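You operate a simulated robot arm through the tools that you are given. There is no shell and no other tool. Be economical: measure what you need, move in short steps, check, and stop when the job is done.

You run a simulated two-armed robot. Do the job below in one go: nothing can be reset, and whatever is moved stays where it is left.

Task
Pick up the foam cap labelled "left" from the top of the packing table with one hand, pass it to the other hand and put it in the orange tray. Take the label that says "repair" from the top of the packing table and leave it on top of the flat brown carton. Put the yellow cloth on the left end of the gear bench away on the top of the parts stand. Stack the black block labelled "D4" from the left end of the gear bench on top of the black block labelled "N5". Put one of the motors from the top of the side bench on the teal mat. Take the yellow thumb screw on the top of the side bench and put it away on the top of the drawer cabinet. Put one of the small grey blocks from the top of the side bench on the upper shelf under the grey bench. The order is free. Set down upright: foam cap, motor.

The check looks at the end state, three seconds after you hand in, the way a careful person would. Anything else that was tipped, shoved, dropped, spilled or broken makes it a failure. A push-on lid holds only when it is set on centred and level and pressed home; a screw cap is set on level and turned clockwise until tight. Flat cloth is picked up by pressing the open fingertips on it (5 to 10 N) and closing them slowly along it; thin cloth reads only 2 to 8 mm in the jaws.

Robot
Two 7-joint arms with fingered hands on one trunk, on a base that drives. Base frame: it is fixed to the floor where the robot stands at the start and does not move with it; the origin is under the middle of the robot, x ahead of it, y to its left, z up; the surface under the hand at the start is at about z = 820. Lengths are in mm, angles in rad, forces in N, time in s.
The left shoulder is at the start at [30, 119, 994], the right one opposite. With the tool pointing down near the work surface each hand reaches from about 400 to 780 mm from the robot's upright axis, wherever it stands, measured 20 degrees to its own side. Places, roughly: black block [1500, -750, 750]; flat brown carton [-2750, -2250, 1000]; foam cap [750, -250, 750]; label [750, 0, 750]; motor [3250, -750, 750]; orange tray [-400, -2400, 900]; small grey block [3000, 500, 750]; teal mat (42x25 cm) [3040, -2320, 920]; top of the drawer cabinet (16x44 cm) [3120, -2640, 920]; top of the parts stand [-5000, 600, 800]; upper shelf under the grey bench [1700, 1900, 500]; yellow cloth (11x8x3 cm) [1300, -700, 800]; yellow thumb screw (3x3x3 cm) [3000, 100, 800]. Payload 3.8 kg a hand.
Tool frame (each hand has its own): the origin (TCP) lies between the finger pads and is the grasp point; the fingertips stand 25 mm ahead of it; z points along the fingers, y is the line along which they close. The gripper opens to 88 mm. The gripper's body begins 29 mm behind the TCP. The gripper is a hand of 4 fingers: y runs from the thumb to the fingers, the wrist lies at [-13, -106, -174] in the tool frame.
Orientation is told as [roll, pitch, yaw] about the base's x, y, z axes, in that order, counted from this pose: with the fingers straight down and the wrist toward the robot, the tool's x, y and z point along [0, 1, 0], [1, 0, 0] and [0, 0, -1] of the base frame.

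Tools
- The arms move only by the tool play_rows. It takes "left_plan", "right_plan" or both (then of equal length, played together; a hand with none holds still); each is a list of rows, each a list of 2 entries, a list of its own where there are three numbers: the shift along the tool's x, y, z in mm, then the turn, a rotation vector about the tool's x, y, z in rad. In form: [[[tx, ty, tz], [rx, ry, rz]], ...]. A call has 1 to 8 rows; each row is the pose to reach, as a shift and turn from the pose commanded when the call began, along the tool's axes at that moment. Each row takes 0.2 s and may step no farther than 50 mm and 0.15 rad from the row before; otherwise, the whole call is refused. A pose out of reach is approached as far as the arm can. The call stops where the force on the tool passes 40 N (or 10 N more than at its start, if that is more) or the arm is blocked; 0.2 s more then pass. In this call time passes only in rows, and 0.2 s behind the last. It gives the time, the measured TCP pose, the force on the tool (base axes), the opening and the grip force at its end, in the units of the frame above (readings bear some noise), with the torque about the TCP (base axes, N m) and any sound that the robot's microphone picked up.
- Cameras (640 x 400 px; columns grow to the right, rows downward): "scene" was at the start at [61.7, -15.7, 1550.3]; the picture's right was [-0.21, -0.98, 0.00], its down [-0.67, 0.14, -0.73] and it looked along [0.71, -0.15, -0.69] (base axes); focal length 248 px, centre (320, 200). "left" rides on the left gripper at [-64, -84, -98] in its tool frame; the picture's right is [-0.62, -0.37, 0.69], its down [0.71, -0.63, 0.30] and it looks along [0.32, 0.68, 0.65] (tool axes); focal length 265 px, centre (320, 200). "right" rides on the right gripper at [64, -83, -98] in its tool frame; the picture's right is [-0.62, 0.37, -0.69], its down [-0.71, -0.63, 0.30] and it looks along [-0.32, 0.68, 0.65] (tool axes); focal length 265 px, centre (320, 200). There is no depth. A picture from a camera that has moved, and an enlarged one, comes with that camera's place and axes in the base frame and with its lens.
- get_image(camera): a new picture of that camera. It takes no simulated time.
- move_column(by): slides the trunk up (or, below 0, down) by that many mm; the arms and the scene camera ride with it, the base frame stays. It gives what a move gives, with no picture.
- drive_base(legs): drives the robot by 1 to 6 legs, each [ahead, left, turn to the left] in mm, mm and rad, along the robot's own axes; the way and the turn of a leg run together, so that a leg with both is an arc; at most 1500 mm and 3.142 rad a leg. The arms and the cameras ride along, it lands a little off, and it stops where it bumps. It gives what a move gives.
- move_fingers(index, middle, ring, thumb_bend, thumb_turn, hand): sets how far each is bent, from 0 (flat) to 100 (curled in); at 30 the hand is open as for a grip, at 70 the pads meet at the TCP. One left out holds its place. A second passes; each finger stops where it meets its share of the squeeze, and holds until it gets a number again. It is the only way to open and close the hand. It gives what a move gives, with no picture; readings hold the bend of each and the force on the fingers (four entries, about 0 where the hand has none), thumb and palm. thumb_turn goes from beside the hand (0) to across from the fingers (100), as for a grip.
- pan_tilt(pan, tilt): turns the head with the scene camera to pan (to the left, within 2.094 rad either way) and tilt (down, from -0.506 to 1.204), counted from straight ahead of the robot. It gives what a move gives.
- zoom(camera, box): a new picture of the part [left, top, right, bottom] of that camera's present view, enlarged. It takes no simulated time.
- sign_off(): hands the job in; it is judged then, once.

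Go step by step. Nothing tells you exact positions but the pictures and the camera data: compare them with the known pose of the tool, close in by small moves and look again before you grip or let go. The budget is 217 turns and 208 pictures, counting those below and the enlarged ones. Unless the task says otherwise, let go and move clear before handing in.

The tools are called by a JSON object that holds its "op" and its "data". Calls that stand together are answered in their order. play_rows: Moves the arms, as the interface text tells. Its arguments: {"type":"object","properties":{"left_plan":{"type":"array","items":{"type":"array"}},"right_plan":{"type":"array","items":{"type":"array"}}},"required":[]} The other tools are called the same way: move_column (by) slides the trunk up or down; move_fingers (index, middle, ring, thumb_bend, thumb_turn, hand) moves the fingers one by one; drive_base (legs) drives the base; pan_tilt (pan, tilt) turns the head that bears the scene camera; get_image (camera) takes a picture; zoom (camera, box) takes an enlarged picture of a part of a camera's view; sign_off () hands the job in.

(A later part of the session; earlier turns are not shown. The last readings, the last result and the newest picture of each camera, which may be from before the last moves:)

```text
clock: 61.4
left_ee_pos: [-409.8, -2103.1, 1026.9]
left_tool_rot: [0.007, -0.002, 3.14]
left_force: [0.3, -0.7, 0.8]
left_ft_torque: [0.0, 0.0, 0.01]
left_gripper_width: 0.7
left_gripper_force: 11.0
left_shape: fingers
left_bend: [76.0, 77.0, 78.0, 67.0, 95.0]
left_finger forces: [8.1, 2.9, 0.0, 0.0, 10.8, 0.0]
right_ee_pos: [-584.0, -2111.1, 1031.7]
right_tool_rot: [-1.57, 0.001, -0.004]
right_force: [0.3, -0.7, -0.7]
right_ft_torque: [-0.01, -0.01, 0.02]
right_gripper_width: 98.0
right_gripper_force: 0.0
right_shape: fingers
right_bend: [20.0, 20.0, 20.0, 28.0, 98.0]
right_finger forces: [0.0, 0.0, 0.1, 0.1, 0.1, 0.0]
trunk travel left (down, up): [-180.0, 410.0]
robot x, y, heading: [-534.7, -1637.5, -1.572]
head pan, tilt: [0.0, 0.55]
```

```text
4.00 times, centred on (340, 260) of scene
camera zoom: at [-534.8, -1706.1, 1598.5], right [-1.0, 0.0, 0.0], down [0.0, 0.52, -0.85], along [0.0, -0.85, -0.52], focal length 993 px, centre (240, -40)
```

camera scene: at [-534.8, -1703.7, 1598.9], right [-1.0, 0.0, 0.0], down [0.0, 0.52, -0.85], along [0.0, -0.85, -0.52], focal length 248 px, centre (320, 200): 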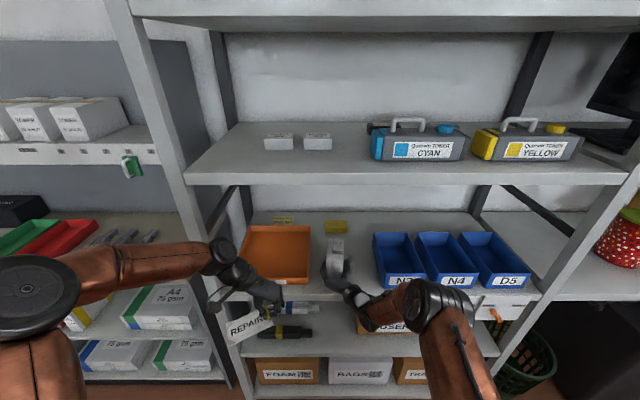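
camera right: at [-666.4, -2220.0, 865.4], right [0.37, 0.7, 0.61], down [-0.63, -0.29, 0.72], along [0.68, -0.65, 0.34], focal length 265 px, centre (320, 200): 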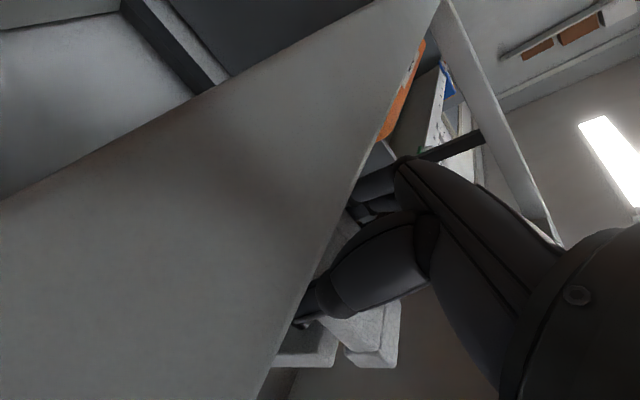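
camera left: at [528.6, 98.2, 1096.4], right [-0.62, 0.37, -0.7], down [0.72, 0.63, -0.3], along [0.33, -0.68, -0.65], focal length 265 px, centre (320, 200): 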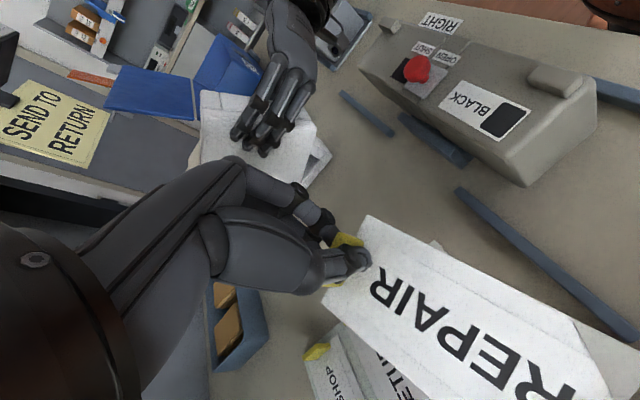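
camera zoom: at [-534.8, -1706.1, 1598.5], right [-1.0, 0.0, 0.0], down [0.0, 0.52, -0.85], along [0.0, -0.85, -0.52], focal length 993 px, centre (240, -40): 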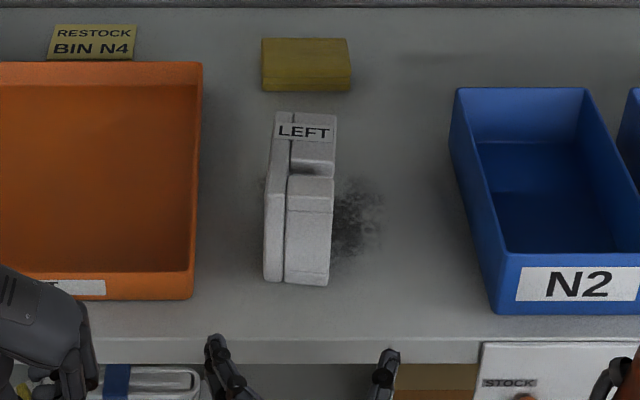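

The cap stands upright at about x −584, y −2310…−2425, top ≈982. I turn the right hand fingers-down and retract the left hand sideways.

{"op": "play_rows", "data": {"right_plan": [[[0, 0, -3], [0, 0.148, 0]], [[0, 0, -6], [0, 0.296, 0]], [[0, 0, -9], [0, 0.444, 0]], [[0, 0, -12], [0, 0.592, 0]], [[0, 0, -15], [0, 0.74, 0]], [[0, 0, -18], [0, 0.888, 0]], [[0, 0, -20], [0, 1.036, 0]], [[0, 0, -20], [0, 1.184, 0]]], "left_plan": [[[-12, -10, 0], [0, 0, 0]], [[-24, -20, 0], [0, 0, 0]], [[-36, -30, 0], [0, 0, 0]], [[-48, -40, 0], [0, 0, 0]], [[-60, -50, 0], [0, 0, 0]], [[-72, -60, 0], [0, 0, 0]], [[-84, -70, 0], [0, 0, 0]], [[-95, -76, 0], [0, 0, 0]]]}}

{"op": "play_rows", "data": {"right_plan": [[[0, 0, 0], [0, 0.13, 0]], [[0, 0, 0], [0, 0.26, 0]], [[0, 0, 0], [0, 0.387, 0]]]}}

{"op": "drive_base", "data": {"legs": [[140, 0, 0]]}}

{"op": "get_image", "data": {"camera": "scene"}}

{"op": "get_image", "data": {"camera": "right"}}

```text
clock: 63.2
left_ee_pos: [-331.7, -2007.9, 1027.1]
left_tool_rot: [0.004, -0.004, 3.14]
left_force: [1.1, -0.5, -0.9]
left_ft_torque: [0.0, 0.05, -0.01]
left_gripper_width: 0.4
left_gripper_force: 10.9
left_shape: fingers
left_bend: [76.0, 77.0, 78.0, 67.0, 95.0]
left_finger forces: [8.1, 2.9, 0.1, 0.1, 10.9, 0.1]
right_ee_pos: [-581.9, -2094.3, 1031.0]
right_tool_rot: [-0.392, 0.004, 0.0]
right_force: [0.4, -0.3, -0.2]
right_ft_torque: [0.01, 0.02, 0.0]
right_gripper_width: 97.9
right_gripper_force: 0.1
right_shape: fingers
right_bend: [20.0, 20.0, 20.0, 28.0, 98.0]
right_finger forces: [0.1, 0.0, 0.1, 0.0, 0.1, 0.1]
trunk travel left (down, up): [-180.0, 410.0]
robot x, y, heading: [-534.8, -1637.9, -1.571]
head pan, tilt: [0.0, 0.55]
```

```text
clock: 64.0
left_ee_pos: [-334.3, -2008.9, 1027.9]
left_tool_rot: [0.004, -0.004, 3.137]
left_force: [-0.3, -0.2, -0.6]
left_ft_torque: [0.02, -0.01, -0.01]
left_gripper_width: 0.5
left_gripper_force: 10.2
left_shape: fingers
left_bend: [76.0, 77.0, 78.0, 67.0, 95.0]
left_finger forces: [8.2, 2.8, 0.0, 0.1, 10.9, 0.1]
right_ee_pos: [-587.1, -2096.8, 1030.2]
right_tool_rot: [0.004, -0.001, -0.004]
right_force: [0.9, 0.3, 0.1]
right_ft_torque: [-0.01, 0.0, -0.01]
right_gripper_width: 97.8
right_gripper_force: 0.1
right_shape: fingers
right_bend: [20.0, 20.0, 20.0, 28.0, 98.0]
right_finger forces: [0.0, 0.0, 0.1, 0.0, 0.1, 0.0]
trunk travel left (down, up): [-180.0, 410.0]
robot x, y, heading: [-533.4, -1635.5, -1.574]
head pan, tilt: [0.0, 0.55]
```

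```text
clock: 65.3
left_ee_pos: [-336.6, -2149.3, 1027.6]
left_tool_rot: [0.001, -0.002, 3.135]
left_force: [-0.1, 0.0, -0.2]
left_ft_torque: [0.0, -0.02, 0.0]
left_gripper_width: 0.5
left_gripper_force: 11.1
left_shape: fingers
left_bend: [76.0, 77.0, 78.0, 67.0, 95.0]
left_finger forces: [8.1, 2.8, 0.1, 0.0, 10.8, 0.0]
right_ee_pos: [-589.5, -2236.0, 1027.4]
right_tool_rot: [0.001, -0.001, -0.01]
right_force: [0.7, 0.6, 0.1]
right_ft_torque: [0.04, -0.03, 0.01]
right_gripper_width: 98.1
right_gripper_force: 0.1
right_shape: fingers
right_bend: [20.0, 20.0, 20.0, 28.0, 98.0]
right_finger forces: [0.0, 0.1, 0.0, 0.1, 0.0, 0.0]
trunk travel left (down, up): [-180.0, 410.0]
robot x, y, heading: [-536.4, -1779.2, -1.58]
head pan, tilt: [0.0, 0.55]
```

```text
156 pictures are left
camera scene: at [-536.0, -1849.4, 1598.3], right [-1.0, 0.01, 0.0], down [0.0, 0.52, -0.85], along [-0.01, -0.85, -0.52], focal length 248 px, centre (320, 200)
```

scene: 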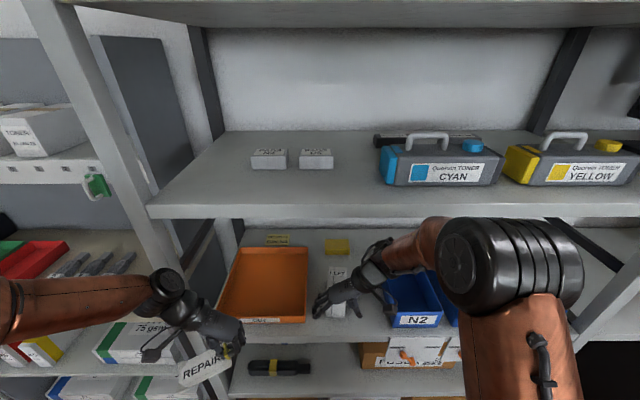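

```text
155 pictures are left
camera right: at [-671.6, -2172.0, 1127.0], right [0.36, -0.62, 0.69], down [-0.64, -0.71, -0.31], along [0.68, -0.33, -0.65], focal length 265 px, centre (320, 200)
```

right: 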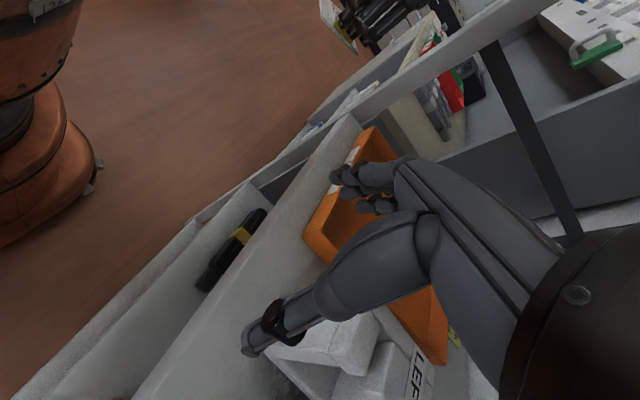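

The right hand points down in front of the cap. I move it in over the cap's far block (y≈−2390).

{"op": "play_rows", "data": {"right_plan": [[[-40, 0, 0], [0, 0, 0]], [[-80, -1, 0], [0, 0, 0]], [[-120, -1, 2], [0, 0, 0]], [[-152, -2, 4], [0, 0, 0]]]}}

{"op": "get_image", "data": {"camera": "right"}}

{"op": "get_image", "data": {"camera": "scene"}}

```text
clock: 66.3
left_ee_pos: [-336.3, -2150.4, 1027.2]
left_tool_rot: [0.004, 0.0, 3.135]
left_force: [-0.4, -0.1, 0.0]
left_ft_torque: [0.0, 0.01, -0.01]
left_gripper_width: 0.6
left_gripper_force: 10.9
left_shape: fingers
left_bend: [76.0, 77.0, 78.0, 67.0, 95.0]
left_finger forces: [8.1, 2.9, 0.1, 0.1, 11.0, 0.0]
right_ee_pos: [-589.8, -2387.3, 1022.0]
right_tool_rot: [0.004, 0.0, -0.011]
right_force: [0.0, 0.2, 0.7]
right_ft_torque: [0.0, -0.03, 0.0]
right_gripper_width: 97.8
right_gripper_force: 0.1
right_shape: fingers
right_bend: [20.0, 20.0, 20.0, 28.0, 98.0]
right_finger forces: [0.1, 0.0, 0.0, 0.0, 0.1, 0.1]
trunk travel left (down, up): [-180.0, 410.0]
robot x, y, heading: [-539.4, -1784.2, -1.577]
head pan, tilt: [0.0, 0.55]
```

```text
154 pictures are left
camera right: at [-671.0, -2324.1, 1120.6], right [0.36, -0.63, 0.69], down [-0.64, -0.71, -0.31], along [0.68, -0.33, -0.65], focal length 265 px, centre (320, 200)
```

right: 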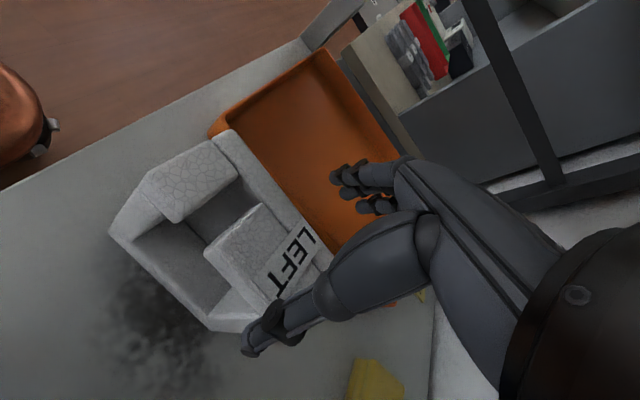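

```text
153 pictures are left
camera scene: at [-535.9, -1849.8, 1598.4], right [-1.0, 0.01, 0.0], down [0.0, 0.52, -0.85], along [-0.01, -0.85, -0.52], focal length 248 px, centre (320, 200)
```

scene: 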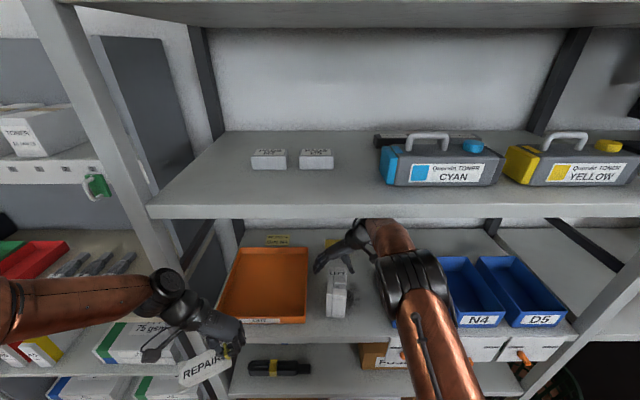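

Label at about [−585,−2399]; the hand is centred. I lower onto the far block.

{"op": "play_rows", "data": {"right_plan": [[[0, 2, 16], [0, 0, 0]], [[0, 2, 32], [0, 0, 0]], [[0, 2, 46], [0, 0, 0]]]}}

{"op": "move_fingers", "data": {"hand": "right", "index": 48, "middle": 48, "ring": 48, "thumb_bend": 46}}

{"op": "get_image", "data": {"camera": "right"}}

```text
clock: 67.1
left_ee_pos: [-337.0, -2150.1, 1027.7]
left_tool_rot: [0.003, -0.002, 3.134]
left_force: [-0.4, 0.5, 0.3]
left_ft_torque: [0.01, -0.05, 0.04]
left_gripper_width: 0.3
left_gripper_force: 10.8
left_shape: fingers
left_bend: [76.0, 77.0, 78.0, 67.0, 95.0]
left_finger forces: [8.0, 2.8, 0.0, 0.0, 10.9, 0.1]
right_ee_pos: [-590.0, -2387.1, 978.8]
right_tool_rot: [0.002, 0.001, -0.01]
right_force: [-0.4, 0.0, -0.5]
right_ft_torque: [-0.01, 0.03, 0.02]
right_gripper_width: 98.2
right_gripper_force: 0.4
right_shape: fingers
right_bend: [20.0, 20.0, 20.0, 28.0, 98.0]
right_finger forces: [0.0, 0.0, 0.0, 0.0, 0.2, 0.0]
trunk travel left (down, up): [-180.0, 410.0]
robot x, y, heading: [-538.9, -1779.2, -1.578]
head pan, tilt: [0.0, 0.55]
```

```text
clock: 68.1
left_ee_pos: [-337.1, -2150.1, 1028.1]
left_tool_rot: [0.004, -0.003, 3.134]
left_force: [0.6, 0.1, 0.7]
left_ft_torque: [0.03, -0.01, 0.0]
left_gripper_width: 0.5
left_gripper_force: 10.3
left_shape: fingers
left_bend: [76.0, 77.0, 78.0, 67.0, 95.0]
left_finger forces: [8.1, 2.8, 0.0, 0.0, 10.8, 0.0]
right_ee_pos: [-590.1, -2387.5, 980.1]
right_tool_rot: [-0.001, -0.001, -0.007]
right_force: [-0.3, 0.7, 2.9]
right_ft_torque: [-0.01, -0.13, 0.01]
right_gripper_width: 65.0
right_gripper_force: 14.9
right_shape: fingers
right_bend: [38.0, 47.0, 47.0, 43.0, 97.0]
right_finger forces: [13.7, 0.9, 0.4, 0.1, 14.2, 0.0]
trunk travel left (down, up): [-180.0, 410.0]
robot x, y, heading: [-535.7, -1778.0, -1.578]
head pan, tilt: [0.0, 0.55]
```

```text
152 pictures are left
camera right: at [-671.6, -2323.4, 1078.3], right [0.36, -0.62, 0.69], down [-0.64, -0.71, -0.31], along [0.68, -0.33, -0.65], focal length 265 px, centre (320, 200)
```

right: 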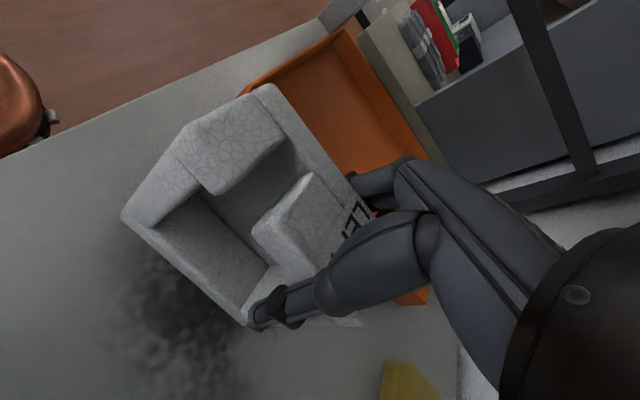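

Good contact. I tighten and lift, then move towards the tray.

{"op": "move_fingers", "data": {"hand": "right", "index": 58, "middle": 58, "ring": 58, "thumb_bend": 56}}

{"op": "play_rows", "data": {"right_plan": [[[0, 0, -10], [0, 0, 0]], [[0, 0, -25], [0, 0, 0]], [[0, 0, -45], [0, 0, 0]], [[20, 0, -60], [0, 0, 0]]]}}

{"op": "get_image", "data": {"camera": "right"}}

{"op": "get_image", "data": {"camera": "scene"}}

```text
clock: 69.1
left_ee_pos: [-337.0, -2148.6, 1027.8]
left_tool_rot: [0.006, -0.001, 3.136]
left_force: [-1.0, -0.2, 0.5]
left_ft_torque: [0.03, 0.01, 0.0]
left_gripper_width: 0.5
left_gripper_force: 11.2
left_shape: fingers
left_bend: [76.0, 77.0, 78.0, 67.0, 95.0]
left_finger forces: [8.1, 2.8, 0.1, 0.0, 10.9, 0.0]
right_ee_pos: [-589.3, -2388.6, 980.9]
right_tool_rot: [0.0, 0.0, -0.007]
right_force: [2.2, 0.2, 6.1]
right_ft_torque: [0.03, -0.31, -0.03]
right_gripper_width: 57.9
right_gripper_force: 30.5
right_shape: fingers
right_bend: [41.0, 51.0, 51.0, 50.0, 96.0]
right_finger forces: [22.2, 4.7, 3.9, 0.0, 29.3, 0.0]
trunk travel left (down, up): [-180.0, 410.0]
robot x, y, heading: [-533.1, -1774.1, -1.578]
head pan, tilt: [0.0, 0.55]
```

```text
clock: 70.1
left_ee_pos: [-338.2, -2151.5, 1025.3]
left_tool_rot: [0.002, 0.0, 3.134]
left_force: [0.9, -0.4, 0.4]
left_ft_torque: [-0.01, 0.01, 0.01]
left_gripper_width: 0.7
left_gripper_force: 10.8
left_shape: fingers
left_bend: [76.0, 77.0, 78.0, 67.0, 95.0]
left_finger forces: [8.0, 2.8, 0.1, 0.0, 10.9, 0.0]
right_ee_pos: [-592.5, -2365.2, 1028.1]
right_tool_rot: [0.022, 0.001, -0.01]
right_force: [0.0, -1.1, -0.1]
right_ft_torque: [-0.02, -0.01, -0.02]
right_gripper_width: 57.3
right_gripper_force: 28.5
right_shape: fingers
right_bend: [42.0, 52.0, 52.0, 50.0, 96.0]
right_finger forces: [19.6, 3.9, 3.5, 0.1, 29.0, 0.0]
trunk travel left (down, up): [-180.0, 410.0]
robot x, y, heading: [-535.5, -1778.5, -1.584]
head pan, tilt: [0.0, 0.55]
```

```text
151 pictures are left
camera right: at [-675.1, -2303.1, 1128.0], right [0.36, -0.64, 0.68], down [-0.64, -0.7, -0.32], along [0.68, -0.32, -0.66], focal length 265 px, centre (320, 200)
```

right: 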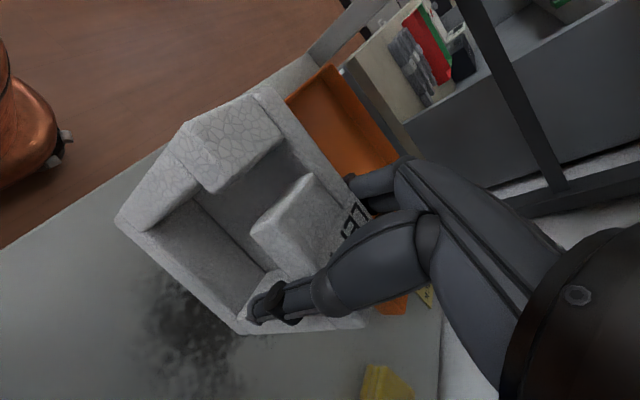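

```text
150 pictures are left
camera scene: at [-537.8, -1851.4, 1596.8], right [-1.0, 0.01, 0.0], down [0.01, 0.53, -0.85], along [-0.01, -0.85, -0.53], focal length 248 px, centre (320, 200)
```

scene: 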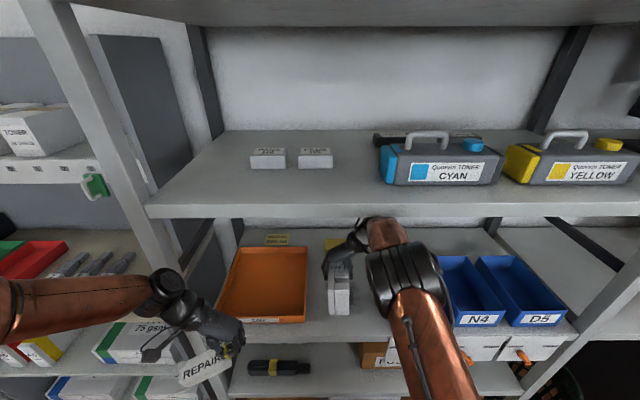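

Something (wrist) touched the upper shelf at this height; I lower slightly at once and re-check.

{"op": "play_rows", "data": {"right_plan": [[[0, 0, 14], [0, 0, 0]], [[0, 0, 18], [0, 0, 0]]], "left_plan": [[[-20, 0, 0], [0, 0, 0]], [[-40, 0, 0], [0, 0, 0]]]}}

{"op": "zoom", "data": {"camera": "scene", "box": [200, 180, 480, 355]}}

```text
clock: 70.7
left_ee_pos: [-336.2, -2109.4, 1028.5]
left_tool_rot: [0.006, -0.002, 3.133]
left_force: [0.4, 0.1, 0.7]
left_ft_torque: [-0.03, -0.03, 0.0]
left_gripper_width: 0.6
left_gripper_force: 10.8
left_shape: fingers
left_bend: [76.0, 77.0, 78.0, 67.0, 95.0]
left_finger forces: [8.1, 2.8, 0.1, 0.1, 11.0, 0.0]
right_ee_pos: [-591.1, -2367.1, 1022.6]
right_tool_rot: [-0.004, 0.0, -0.007]
right_force: [0.6, -0.2, -0.8]
right_ft_torque: [-0.04, 0.01, -0.02]
right_gripper_width: 57.2
right_gripper_force: 28.3
right_shape: fingers
right_bend: [42.0, 52.0, 52.0, 50.0, 96.0]
right_finger forces: [19.6, 4.0, 3.5, 0.1, 28.9, 0.0]
trunk travel left (down, up): [-180.0, 410.0]
robot x, y, heading: [-537.2, -1781.7, -1.585]
head pan, tilt: [0.0, 0.55]
```

```text
2.29 times, centred on (340, 268) of scene
camera zoom: at [-536.0, -1847.2, 1598.8], right [-1.0, 0.01, 0.0], down [0.0, 0.52, -0.85], along [-0.01, -0.85, -0.52], focal length 568 px, centre (274, 46)
```

zoom: 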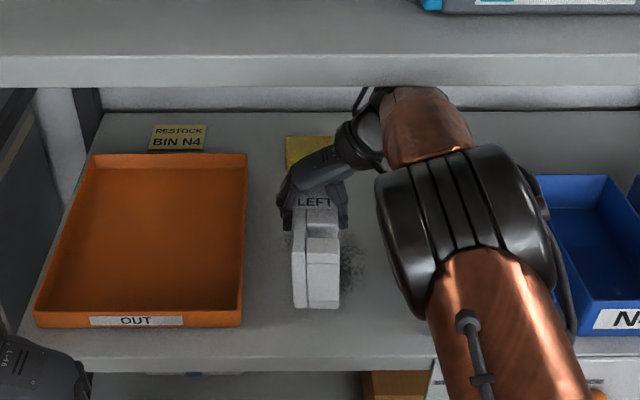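

Clear again at z≈1023, giving ~10 mm over the rim. I go up 2 mm, drive a little deeper, then sideways to bring the cap over the tray.

{"op": "play_rows", "data": {"right_plan": [[[0, 0, -2], [0, 0, 0]]]}}

{"op": "drive_base", "data": {"legs": [[45, 0, 0.014], [0, 100, 0]]}}

{"op": "zoom", "data": {"camera": "scene", "box": [200, 180, 480, 355]}}

{"op": "get_image", "data": {"camera": "right"}}

```text
clock: 71.1
left_ee_pos: [-336.5, -2109.1, 1028.3]
left_tool_rot: [0.009, -0.001, 3.135]
left_force: [-0.2, -0.2, -0.5]
left_ft_torque: [-0.01, 0.02, -0.02]
left_gripper_width: 0.6
left_gripper_force: 11.0
left_shape: fingers
left_bend: [76.0, 77.0, 78.0, 67.0, 95.0]
left_finger forces: [8.1, 2.8, 0.1, 0.0, 11.0, 0.0]
right_ee_pos: [-590.6, -2366.1, 1022.9]
right_tool_rot: [0.001, 0.0, -0.008]
right_force: [0.9, 0.4, -0.1]
right_ft_torque: [-0.02, 0.04, -0.03]
right_gripper_width: 57.4
right_gripper_force: 28.3
right_shape: fingers
right_bend: [42.0, 52.0, 52.0, 50.0, 96.0]
right_finger forces: [19.6, 4.1, 3.5, 0.0, 28.9, 0.0]
trunk travel left (down, up): [-180.0, 410.0]
robot x, y, heading: [-535.6, -1777.0, -1.577]
head pan, tilt: [0.0, 0.55]
```

```text
clock: 72.8
left_ee_pos: [-198.5, -2196.9, 1006.6]
left_tool_rot: [-0.017, -0.036, 3.087]
left_force: [-1.2, -0.3, 0.6]
left_ft_torque: [0.01, -0.01, 0.0]
left_gripper_width: 0.5
left_gripper_force: 10.4
left_shape: fingers
left_bend: [77.0, 77.0, 78.0, 67.0, 95.0]
left_finger forces: [7.6, 2.7, 0.0, 0.1, 10.4, 0.0]
right_ee_pos: [-469.5, -2434.0, 1007.0]
right_tool_rot: [0.029, 0.028, -0.07]
right_force: [3.0, 1.7, -4.9]
right_ft_torque: [0.06, 0.04, -0.05]
right_gripper_width: 59.0
right_gripper_force: 31.5
right_shape: fingers
right_bend: [34.0, 56.0, 56.0, 54.0, 97.0]
right_finger forces: [26.8, 1.0, 4.4, 0.0, 31.2, 0.0]
trunk travel left (down, up): [-180.0, 410.0]
robot x, y, heading: [-420.2, -1841.1, -1.635]
head pan, tilt: [0.0, 0.55]
stopped in leg 2: the robot was blocked; the commanded pose is now the measured one
```

```text
2.29 times, centred on (340, 268) of scene
camera zoom: at [-423.8, -1905.9, 1597.7], right [-1.0, 0.06, 0.0], down [0.03, 0.52, -0.85], along [-0.06, -0.85, -0.52], focal length 568 px, centre (274, 46)
```

zoom: 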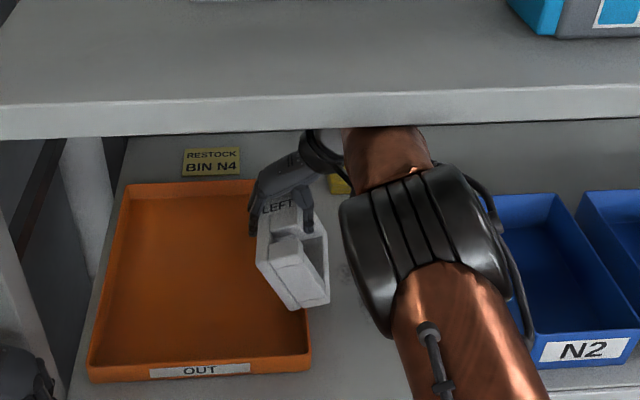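

```text
147 pictures are left
camera right: at [-544.2, -2367.3, 1108.7], right [0.34, -0.67, 0.66], down [-0.69, -0.66, -0.31], along [0.64, -0.35, -0.68], focal length 265 px, centre (320, 200)
```

right: 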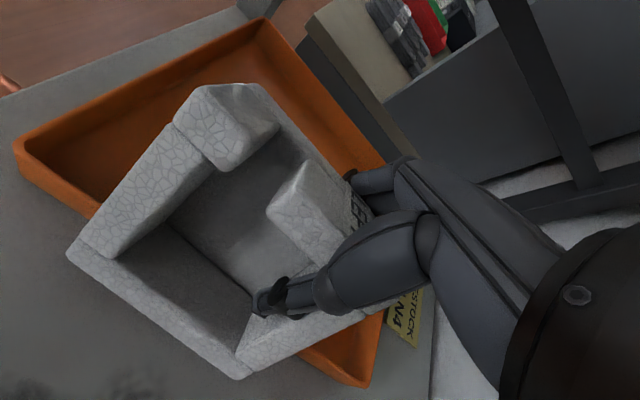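

The cap bumped the tray's side wall because the arm was pressed down by the shelf above. I reverse: move right, away from the tray, and back out to inspect.

{"op": "drive_base", "data": {"legs": [[0, -60, 0], [-170, 0, 0.06]]}}

{"op": "get_image", "data": {"camera": "scene"}}

{"op": "get_image", "data": {"camera": "right"}}

```text
clock: 73.8
left_ee_pos: [-240.7, -2195.8, 1008.2]
left_tool_rot: [-0.021, -0.033, 3.099]
left_force: [-1.0, 0.4, -0.6]
left_ft_torque: [-0.01, -0.02, -0.01]
left_gripper_width: 0.3
left_gripper_force: 10.8
left_shape: fingers
left_bend: [77.0, 77.0, 78.0, 67.0, 95.0]
left_finger forces: [7.6, 2.8, 0.0, 0.1, 10.5, 0.0]
right_ee_pos: [-493.1, -2435.6, 1011.1]
right_tool_rot: [0.033, -0.015, -0.049]
right_force: [10.1, 1.6, 15.5]
right_ft_torque: [0.08, -0.77, -0.06]
right_gripper_width: 61.4
right_gripper_force: 34.2
right_shape: fingers
right_bend: [31.0, 54.0, 55.0, 53.0, 96.0]
right_finger forces: [36.5, 2.9, 2.7, 0.0, 26.4, 0.0]
trunk travel left (down, up): [-180.0, 410.0]
robot x, y, heading: [-463.5, -1841.4, -1.618]
head pan, tilt: [0.0, 0.55]
stopped in leg 1: the force on the tool passed its limit at 57 N (the readings are from after the stop); the commanded pose is now the measured one
```

```text
146 pictures are left
camera scene: at [-471.1, -1909.4, 1598.6], right [-1.0, 0.05, 0.0], down [0.03, 0.52, -0.85], along [-0.05, -0.85, -0.52], focal length 248 px, centre (320, 200)
```

scene: 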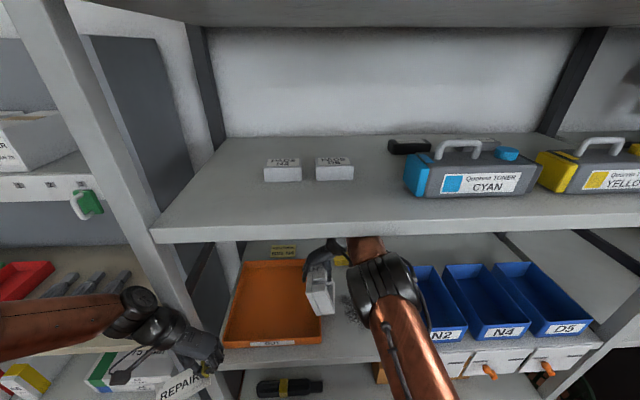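

```text
145 pictures are left
camera right: at [-573.1, -2370.7, 1110.2], right [0.33, -0.66, 0.68], down [-0.66, -0.67, -0.34], along [0.68, -0.34, -0.65], focal length 265 px, centre (320, 200)
```

right: 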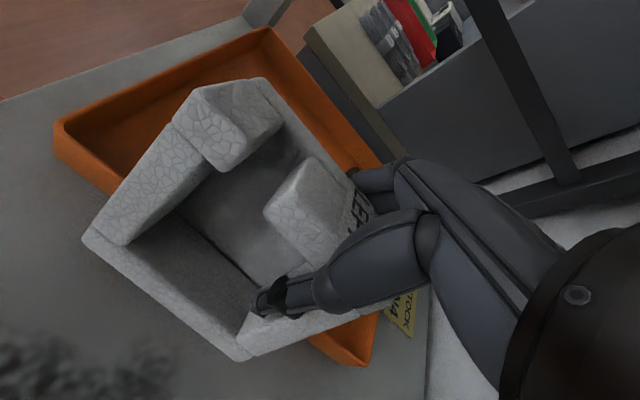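

The cap's lower edge is caught on the tray's right wall. I back out 45 mm to free the forearm from the upper shelf, then raise the hand.

{"op": "drive_base", "data": {"legs": [[-45, 0, 0]]}}

{"op": "get_image", "data": {"camera": "scene"}}

{"op": "get_image", "data": {"camera": "right"}}

```text
clock: 74.7
left_ee_pos: [-236.1, -2150.0, 1007.5]
left_tool_rot: [-0.016, -0.032, 3.095]
left_force: [0.0, 0.1, -0.1]
left_ft_torque: [-0.03, -0.01, 0.01]
left_gripper_width: 0.5
left_gripper_force: 10.7
left_shape: fingers
left_bend: [77.0, 77.0, 78.0, 67.0, 95.0]
left_finger forces: [7.8, 2.7, 0.1, 0.1, 10.5, 0.0]
right_ee_pos: [-492.9, -2388.0, 1009.5]
right_tool_rot: [0.033, -0.005, -0.051]
right_force: [-0.7, -0.1, -0.1]
right_ft_torque: [-0.04, 0.03, 0.0]
right_gripper_width: 56.6
right_gripper_force: 21.8
right_shape: fingers
right_bend: [40.0, 57.0, 56.0, 52.0, 97.0]
right_finger forces: [19.4, 0.0, 2.2, 0.0, 22.4, 0.0]
trunk travel left (down, up): [-180.0, 410.0]
robot x, y, heading: [-463.6, -1793.9, -1.63]
head pan, tilt: [0.0, 0.55]
```

```text
144 pictures are left
camera scene: at [-466.4, -1861.7, 1598.5], right [-1.0, 0.06, 0.0], down [0.03, 0.52, -0.85], along [-0.05, -0.85, -0.52], focal length 248 px, centre (320, 200)
```

scene: 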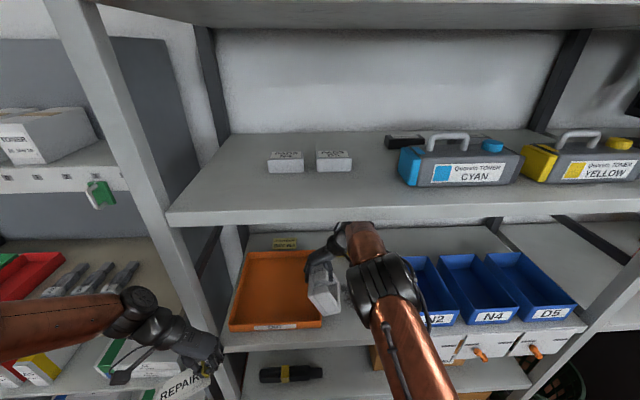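

```text
143 pictures are left
camera right: at [-571.4, -2323.4, 1109.7], right [0.33, -0.66, 0.67], down [-0.67, -0.67, -0.33], along [0.67, -0.34, -0.66], focal length 265 px, centre (320, 200)
```

right: 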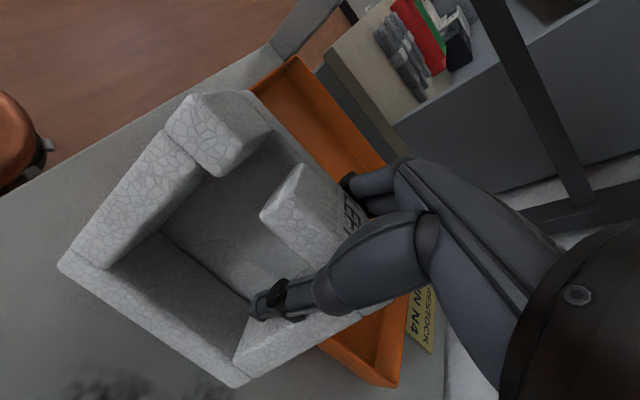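

The hand is free again with the cap still gripped, but tilted in the grip. I zoom to see its tilt and the tray.

{"op": "zoom", "data": {"camera": "scene", "box": [215, 215, 375, 345]}}

```text
3.08 times, centred on (295, 280) of scene
camera zoom: at [-466.4, -1861.7, 1598.5], right [-1.0, 0.06, 0.0], down [0.03, 0.52, -0.85], along [-0.05, -0.85, -0.52], focal length 764 px, centre (397, -46)
```

zoom: 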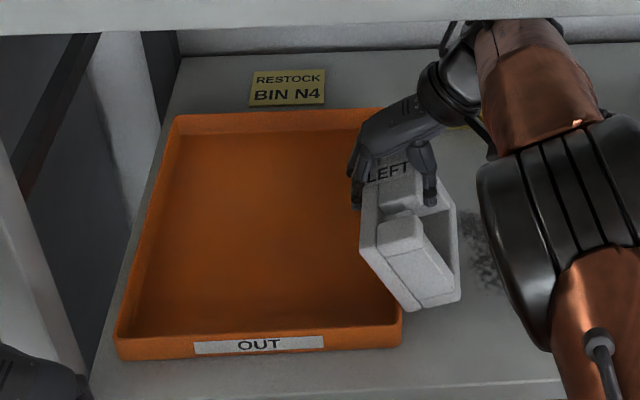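

The tray itself has not moved; the cap is rolled ~0.35 rad in the grip. I raise slightly, drive right to the free spot, and roll the hand to level the cap.

{"op": "play_rows", "data": {"right_plan": [[[0, 0, -6], [0, 0, 0]], [[0, 0, -12], [0, 0, 0]]]}}

{"op": "drive_base", "data": {"legs": [[-20, -115, 0.05]]}}

{"op": "play_rows", "data": {"right_plan": [[[0, 0, 0], [-0.12, 0, 0]], [[0, 0, 0], [-0.24, 0, 0]], [[0, 0, 0], [-0.35, 0, 0]]]}}

{"op": "get_image", "data": {"camera": "scene"}}

{"op": "zoom", "data": {"camera": "scene", "box": [235, 195, 395, 325]}}

```text
clock: 75.3
left_ee_pos: [-237.1, -2151.0, 1007.2]
left_tool_rot: [-0.018, -0.034, 3.096]
left_force: [0.9, 0.3, 0.0]
left_ft_torque: [-0.02, 0.0, -0.04]
left_gripper_width: 0.3
left_gripper_force: 10.7
left_shape: fingers
left_bend: [77.0, 77.0, 78.0, 67.0, 95.0]
left_finger forces: [7.6, 2.7, 0.1, 0.0, 10.5, 0.0]
right_ee_pos: [-493.5, -2388.6, 1020.8]
right_tool_rot: [0.036, -0.003, -0.053]
right_force: [0.0, 0.7, 0.0]
right_ft_torque: [-0.04, -0.01, -0.04]
right_gripper_width: 56.7
right_gripper_force: 21.7
right_shape: fingers
right_bend: [40.0, 57.0, 56.0, 52.0, 97.0]
right_finger forces: [19.4, 0.1, 2.3, 0.1, 22.3, 0.1]
trunk travel left (down, up): [-180.0, 410.0]
robot x, y, heading: [-464.0, -1795.1, -1.626]
head pan, tilt: [0.0, 0.55]
```

```text
clock: 76.5
left_ee_pos: [-333.3, -2117.0, 1008.2]
left_tool_rot: [-0.018, -0.033, -3.136]
left_force: [-0.8, 0.3, -0.2]
left_ft_torque: [-0.01, -0.01, 0.0]
left_gripper_width: 0.5
left_gripper_force: 10.1
left_shape: fingers
left_bend: [77.0, 77.0, 78.0, 67.0, 95.0]
left_finger forces: [7.7, 2.7, 0.0, 0.0, 10.5, 0.0]
right_ee_pos: [-576.0, -2367.8, 1019.9]
right_tool_rot: [0.034, -0.003, -0.002]
right_force: [0.2, -0.2, 0.3]
right_ft_torque: [0.0, -0.01, -0.03]
right_gripper_width: 56.7
right_gripper_force: 22.0
right_shape: fingers
right_bend: [40.0, 57.0, 56.0, 52.0, 97.0]
right_finger forces: [19.4, 0.2, 2.2, 0.0, 22.3, 0.0]
trunk travel left (down, up): [-180.0, 410.0]
robot x, y, heading: [-580.1, -1770.0, -1.576]
head pan, tilt: [0.0, 0.55]
```

```text
clock: 77.3
left_ee_pos: [-332.0, -2116.8, 1007.1]
left_tool_rot: [-0.019, -0.035, -3.138]
left_force: [0.3, 0.8, -0.5]
left_ft_torque: [0.0, 0.0, -0.02]
left_gripper_width: 0.2
left_gripper_force: 10.7
left_shape: fingers
left_bend: [77.0, 77.0, 78.0, 67.0, 95.0]
left_finger forces: [7.7, 2.6, 0.0, 0.0, 10.5, 0.0]
right_ee_pos: [-577.0, -2368.3, 1022.2]
right_tool_rot: [0.036, -0.354, -0.017]
right_force: [-0.3, 0.0, 0.6]
right_ft_torque: [0.0, 0.01, 0.0]
right_gripper_width: 56.6
right_gripper_force: 21.4
right_shape: fingers
right_bend: [40.0, 57.0, 56.0, 52.0, 97.0]
right_finger forces: [19.0, 0.1, 2.5, 0.0, 21.8, 0.0]
trunk travel left (down, up): [-180.0, 410.0]
robot x, y, heading: [-573.0, -1771.0, -1.579]
head pan, tilt: [0.0, 0.55]
```

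```text
141 pictures are left
camera scene: at [-574.9, -1841.2, 1598.4], right [-1.0, 0.01, 0.0], down [0.0, 0.52, -0.85], along [-0.01, -0.85, -0.52], focal length 248 px, centre (320, 200)
```

scene: 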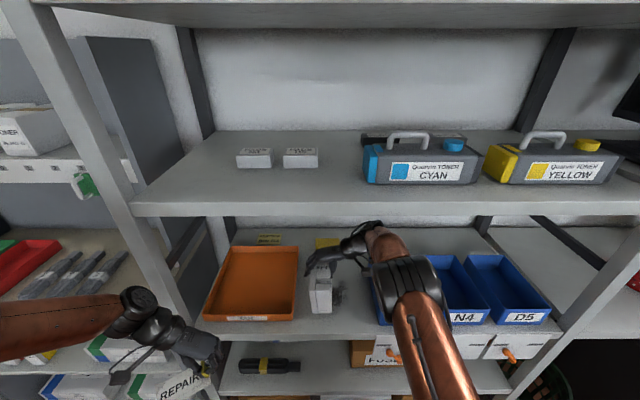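

```text
3.08 times, centred on (315, 260) of scene
camera zoom: at [-574.9, -1841.2, 1598.4], right [-1.0, 0.01, 0.0], down [0.0, 0.52, -0.85], along [-0.01, -0.85, -0.52], focal length 764 px, centre (335, 15)
```

zoom: 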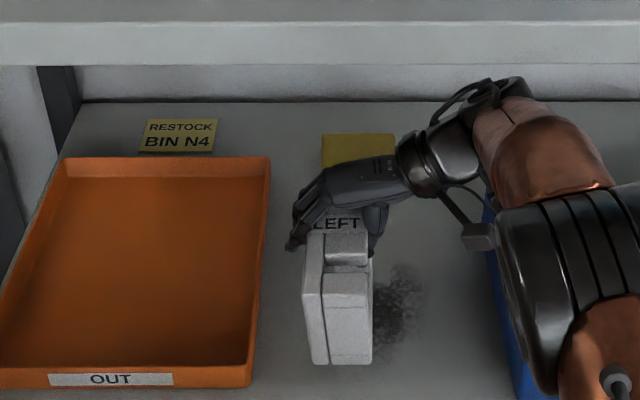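

The cap is level again and, with the rolled hand, the wrist is lower so there is more headroom. I raise 32 mm, then move over the tray in steps.

{"op": "play_rows", "data": {"right_plan": [[[0, 5, -15], [0, 0, 0]], [[0, 11, -30], [0, 0, 0]]]}}

{"op": "drive_base", "data": {"legs": [[40, 0, 0.008]]}}

{"op": "get_image", "data": {"camera": "right"}}

{"op": "zoom", "data": {"camera": "scene", "box": [200, 180, 440, 350]}}

```text
clock: 77.9
left_ee_pos: [-330.7, -2115.8, 1008.3]
left_tool_rot: [-0.018, -0.034, -3.139]
left_force: [0.7, 0.4, 0.6]
left_ft_torque: [0.02, -0.01, -0.02]
left_gripper_width: 0.2
left_gripper_force: 10.1
left_shape: fingers
left_bend: [77.0, 77.0, 78.0, 67.0, 95.0]
left_finger forces: [7.8, 2.5, 0.1, 0.0, 10.4, 0.0]
right_ee_pos: [-576.2, -2369.4, 1052.2]
right_tool_rot: [0.036, -0.353, -0.014]
right_force: [1.6, 0.2, 0.7]
right_ft_torque: [-0.04, -0.01, -0.03]
right_gripper_width: 56.8
right_gripper_force: 21.8
right_shape: fingers
right_bend: [40.0, 57.0, 56.0, 52.0, 97.0]
right_finger forces: [18.9, 0.1, 2.5, 0.0, 22.0, 0.0]
trunk travel left (down, up): [-180.0, 410.0]
robot x, y, heading: [-580.0, -1768.0, -1.581]
head pan, tilt: [0.0, 0.55]
```

```text
clock: 78.8
left_ee_pos: [-329.4, -2155.3, 1007.2]
left_tool_rot: [-0.021, -0.034, -3.131]
left_force: [0.0, 0.0, -0.6]
left_ft_torque: [-0.01, 0.02, -0.01]
left_gripper_width: 0.4
left_gripper_force: 10.6
left_shape: fingers
left_bend: [77.0, 77.0, 78.0, 67.0, 95.0]
left_finger forces: [7.6, 2.7, 0.1, 0.1, 10.5, 0.0]
right_ee_pos: [-571.6, -2407.8, 1049.2]
right_tool_rot: [0.043, -0.352, -0.011]
right_force: [0.4, 0.1, -0.1]
right_ft_torque: [0.01, 0.0, -0.05]
right_gripper_width: 56.7
right_gripper_force: 21.7
right_shape: fingers
right_bend: [40.0, 57.0, 56.0, 52.0, 97.0]
right_finger forces: [18.9, 0.1, 2.4, 0.0, 21.9, 0.0]
trunk travel left (down, up): [-180.0, 410.0]
robot x, y, heading: [-576.8, -1811.4, -1.573]
head pan, tilt: [0.0, 0.55]
```

```text
139 pictures are left
camera right: at [-683.4, -2348.2, 1115.4], right [0.11, -0.65, 0.75], down [-0.48, -0.7, -0.53], along [0.87, -0.31, -0.39], focal length 265 px, centre (320, 200)
```

right: 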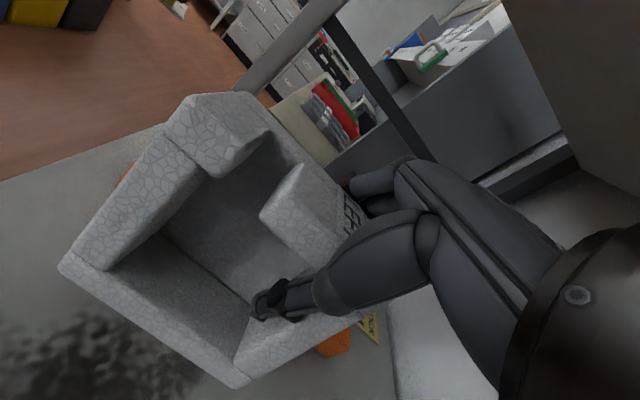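

```text
2.35 times, centred on (320, 265) of scene
camera zoom: at [-574.8, -1881.1, 1597.9], right [-1.0, 0.0, 0.0], down [0.0, 0.52, -0.85], along [0.0, -0.85, -0.52], focal length 584 px, centre (320, 47)
```

zoom: 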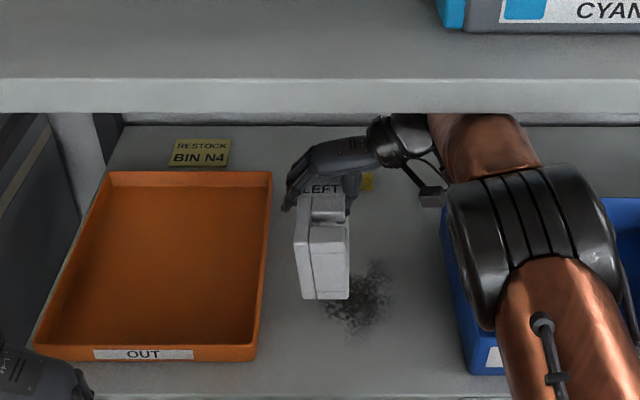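

I lower 12 mm to clear the shelf edge, then slide left over the tray in two legs.

{"op": "play_rows", "data": {"right_plan": [[[0, -2, 6], [0, 0, 0]], [[0, -4, 12], [0, 0, 0]]]}}

{"op": "drive_base", "data": {"legs": [[0, 100, 0]]}}

{"op": "zoom", "data": {"camera": "scene", "box": [200, 180, 440, 350]}}

```text
clock: 79.4
left_ee_pos: [-329.2, -2154.3, 1006.5]
left_tool_rot: [-0.019, -0.035, -3.133]
left_force: [-0.4, 0.3, 0.0]
left_ft_torque: [-0.02, -0.03, -0.02]
left_gripper_width: 0.5
left_gripper_force: 10.3
left_shape: fingers
left_bend: [77.0, 77.0, 78.0, 67.0, 95.0]
left_finger forces: [7.7, 2.5, 0.0, 0.0, 10.5, 0.0]
right_ee_pos: [-570.8, -2407.6, 1038.4]
right_tool_rot: [0.04, -0.351, -0.011]
right_force: [0.6, 0.2, -0.4]
right_ft_torque: [-0.03, -0.02, 0.0]
right_gripper_width: 56.7
right_gripper_force: 21.4
right_shape: fingers
right_bend: [40.0, 57.0, 56.0, 52.0, 97.0]
right_finger forces: [18.8, 0.1, 2.4, 0.0, 21.9, 0.1]
trunk travel left (down, up): [-180.0, 410.0]
robot x, y, heading: [-576.1, -1811.2, -1.57]
head pan, tilt: [0.0, 0.55]
```

```text
clock: 80.6
left_ee_pos: [-224.7, -2155.3, 1005.9]
left_tool_rot: [-0.019, -0.035, -3.128]
left_force: [-0.1, -0.4, 0.3]
left_ft_torque: [0.03, 0.01, -0.01]
left_gripper_width: 0.5
left_gripper_force: 10.1
left_shape: fingers
left_bend: [77.0, 77.0, 78.0, 67.0, 95.0]
left_finger forces: [7.7, 2.5, 0.0, 0.0, 10.5, 0.0]
right_ee_pos: [-466.5, -2408.2, 1037.7]
right_tool_rot: [0.042, -0.351, -0.011]
right_force: [-0.1, 0.4, -0.4]
right_ft_torque: [0.01, 0.0, -0.02]
right_gripper_width: 56.9
right_gripper_force: 21.4
right_shape: fingers
right_bend: [40.0, 57.0, 56.0, 52.0, 97.0]
right_finger forces: [18.8, 0.2, 2.3, 0.0, 21.9, 0.0]
trunk travel left (down, up): [-180.0, 410.0]
robot x, y, heading: [-473.0, -1810.9, -1.569]
head pan, tilt: [0.0, 0.55]
```

```text
2.35 times, centred on (320, 265) of scene
camera zoom: at [-469.7, -1880.7, 1598.4], right [-1.0, 0.0, 0.0], down [0.0, 0.52, -0.85], along [0.0, -0.85, -0.52], focal length 584 px, centre (320, 47)
```

zoom: 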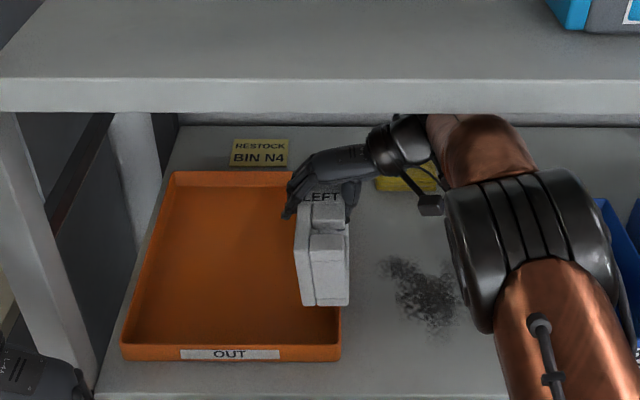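

The cap crossed the wall cleanly. Another 95 mm left centres it in the tray.

{"op": "drive_base", "data": {"legs": [[0, 95, 0]]}}

{"op": "zoom", "data": {"camera": "scene", "box": [200, 180, 440, 350]}}

{"op": "get_image", "data": {"camera": "left"}}

```text
clock: 81.7
left_ee_pos: [-129.2, -2153.4, 1005.9]
left_tool_rot: [-0.02, -0.037, -3.129]
left_force: [-0.5, 1.4, -0.3]
left_ft_torque: [0.0, 0.05, 0.0]
left_gripper_width: 0.3
left_gripper_force: 10.9
left_shape: fingers
left_bend: [77.0, 77.0, 78.0, 67.0, 95.0]
left_finger forces: [7.8, 2.7, 0.0, 0.1, 10.5, 0.0]
right_ee_pos: [-370.9, -2407.6, 1037.3]
right_tool_rot: [0.042, -0.351, -0.009]
right_force: [0.5, -1.3, 0.2]
right_ft_torque: [-0.01, 0.01, -0.03]
right_gripper_width: 56.6
right_gripper_force: 21.4
right_shape: fingers
right_bend: [40.0, 57.0, 56.0, 52.0, 97.0]
right_finger forces: [18.9, 0.1, 2.4, 0.0, 21.9, 0.0]
trunk travel left (down, up): [-180.0, 410.0]
robot x, y, heading: [-376.5, -1811.0, -1.566]
head pan, tilt: [0.0, 0.55]
```

```text
2.35 times, centred on (320, 265) of scene
camera zoom: at [-373.2, -1880.5, 1598.4], right [-1.0, 0.0, 0.0], down [0.0, 0.52, -0.85], along [0.0, -0.85, -0.52], focal length 584 px, centre (320, 47)
```

zoom: 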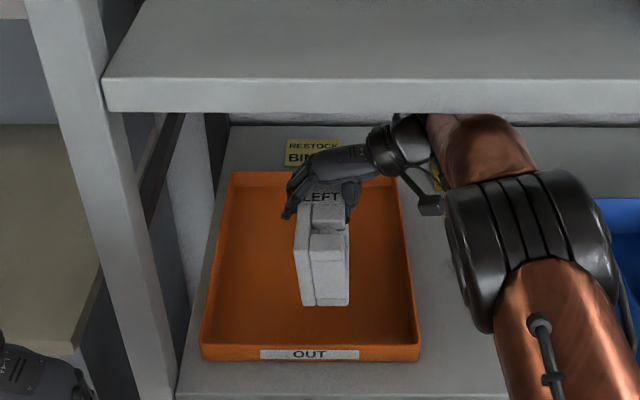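

```text
135 pictures are left
camera left: at [-41.8, -2089.8, 1103.1], right [0.34, 0.64, -0.69], down [0.63, -0.7, -0.34], along [-0.7, -0.32, -0.64], focal length 265 px, centre (320, 200)
```

left: 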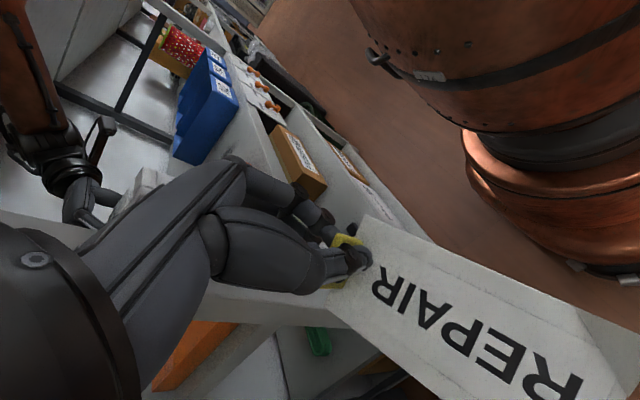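

The cap is over the tray's middle. I level the hand's small pitch and lower gently until contact.

{"op": "play_rows", "data": {"right_plan": [[[0, -4, 11], [0, -0.0376, -0.0137]], [[0, -8, 22], [0, -0.0376, -0.0137]], [[0, -12, 32], [0, -0.0376, -0.0137]], [[0, -14, 38], [0, -0.0376, -0.0137]]]}}

{"op": "zoom", "data": {"camera": "scene", "box": [260, 220, 380, 340]}}

{"op": "get_image", "data": {"camera": "right"}}

```text
clock: 82.7
left_ee_pos: [-129.6, -2153.8, 1007.2]
left_tool_rot: [-0.019, -0.034, -3.129]
left_force: [0.2, -0.4, 0.2]
left_ft_torque: [0.04, -0.01, 0.02]
left_gripper_width: 0.3
left_gripper_force: 10.8
left_shape: fingers
left_bend: [77.0, 77.0, 78.0, 67.0, 95.0]
left_finger forces: [7.7, 2.5, 0.0, 0.1, 10.5, 0.0]
right_ee_pos: [-370.6, -2405.7, 996.7]
right_tool_rot: [-0.001, -0.35, 0.007]
right_force: [0.2, 1.2, -0.5]
right_ft_torque: [0.0, 0.01, -0.01]
right_gripper_width: 56.8
right_gripper_force: 21.3
right_shape: fingers
right_bend: [40.0, 57.0, 56.0, 52.0, 97.0]
right_finger forces: [18.9, 0.0, 2.4, 0.0, 21.9, 0.1]
trunk travel left (down, up): [-180.0, 410.0]
robot x, y, heading: [-378.1, -1811.7, -1.565]
head pan, tilt: [0.0, 0.55]
```

```text
3.33 times, centred on (320, 280) of scene
camera zoom: at [-375.0, -1880.5, 1598.4], right [-1.0, 0.0, 0.0], down [0.0, 0.52, -0.85], along [0.0, -0.85, -0.52], focal length 828 px, centre (320, -67)
```

zoom: 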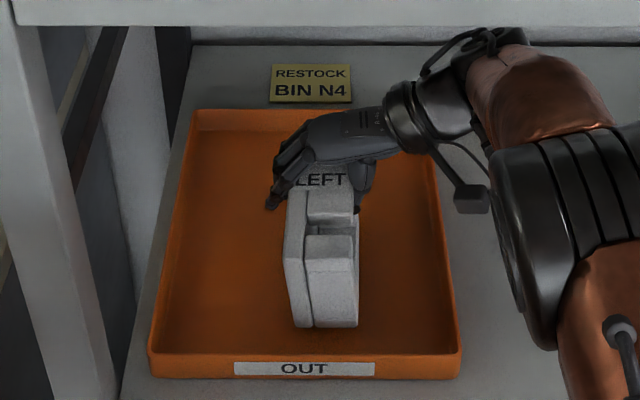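

```text
133 pictures are left
camera right: at [-482.4, -2343.2, 1061.0], right [0.11, -0.62, 0.78], down [-0.48, -0.72, -0.5], along [0.87, -0.32, -0.38], focal length 265 px, centre (320, 200)
```

right: 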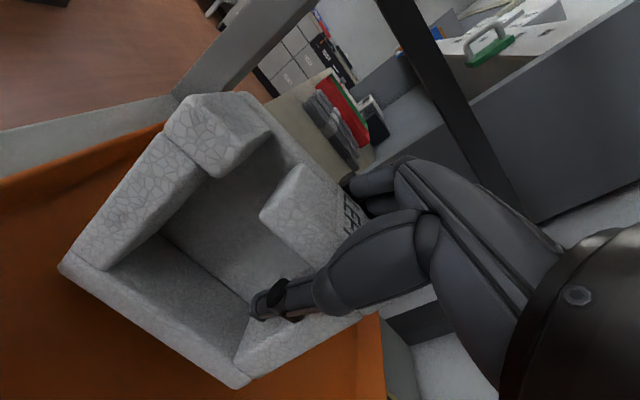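

Inside the tray without contact yet. I keep lowering in small steps.

{"op": "play_rows", "data": {"right_plan": [[[0, -2, 4], [0, 0, 0]], [[0, -3, 8], [0, 0, 0]], [[0, -4, 12], [0, 0, 0]], [[0, -5, 15], [0, 0, 0]]]}}

{"op": "zoom", "data": {"camera": "scene", "box": [260, 220, 380, 340]}}

```text
clock: 83.7
left_ee_pos: [-130.2, -2153.1, 1007.0]
left_tool_rot: [-0.019, -0.034, -3.13]
left_force: [-0.2, 0.4, -0.3]
left_ft_torque: [-0.01, -0.03, -0.01]
left_gripper_width: 0.6
left_gripper_force: 10.5
left_shape: fingers
left_bend: [77.0, 77.0, 78.0, 67.0, 95.0]
left_finger forces: [7.6, 2.6, 0.0, 0.0, 10.5, 0.1]
right_ee_pos: [-371.9, -2405.9, 982.3]
right_tool_rot: [-0.004, -0.353, 0.007]
right_force: [-0.5, -0.9, 7.1]
right_ft_torque: [0.16, -0.12, -0.04]
right_gripper_width: 56.9
right_gripper_force: 23.8
right_shape: fingers
right_bend: [40.0, 57.0, 56.0, 52.0, 96.0]
right_finger forces: [23.2, 0.3, 2.2, 0.0, 21.8, 0.0]
trunk travel left (down, up): [-180.0, 410.0]
robot x, y, heading: [-374.4, -1810.1, -1.568]
head pan, tilt: [0.0, 0.55]
```

```text
3.33 times, centred on (320, 280) of scene
camera zoom: at [-375.3, -1879.6, 1598.6], right [-1.0, 0.0, 0.0], down [0.0, 0.52, -0.85], along [0.0, -0.85, -0.52], focal length 828 px, centre (320, -67)
```

zoom: 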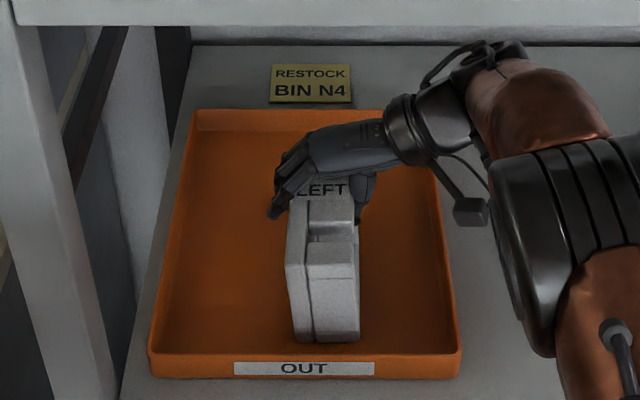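

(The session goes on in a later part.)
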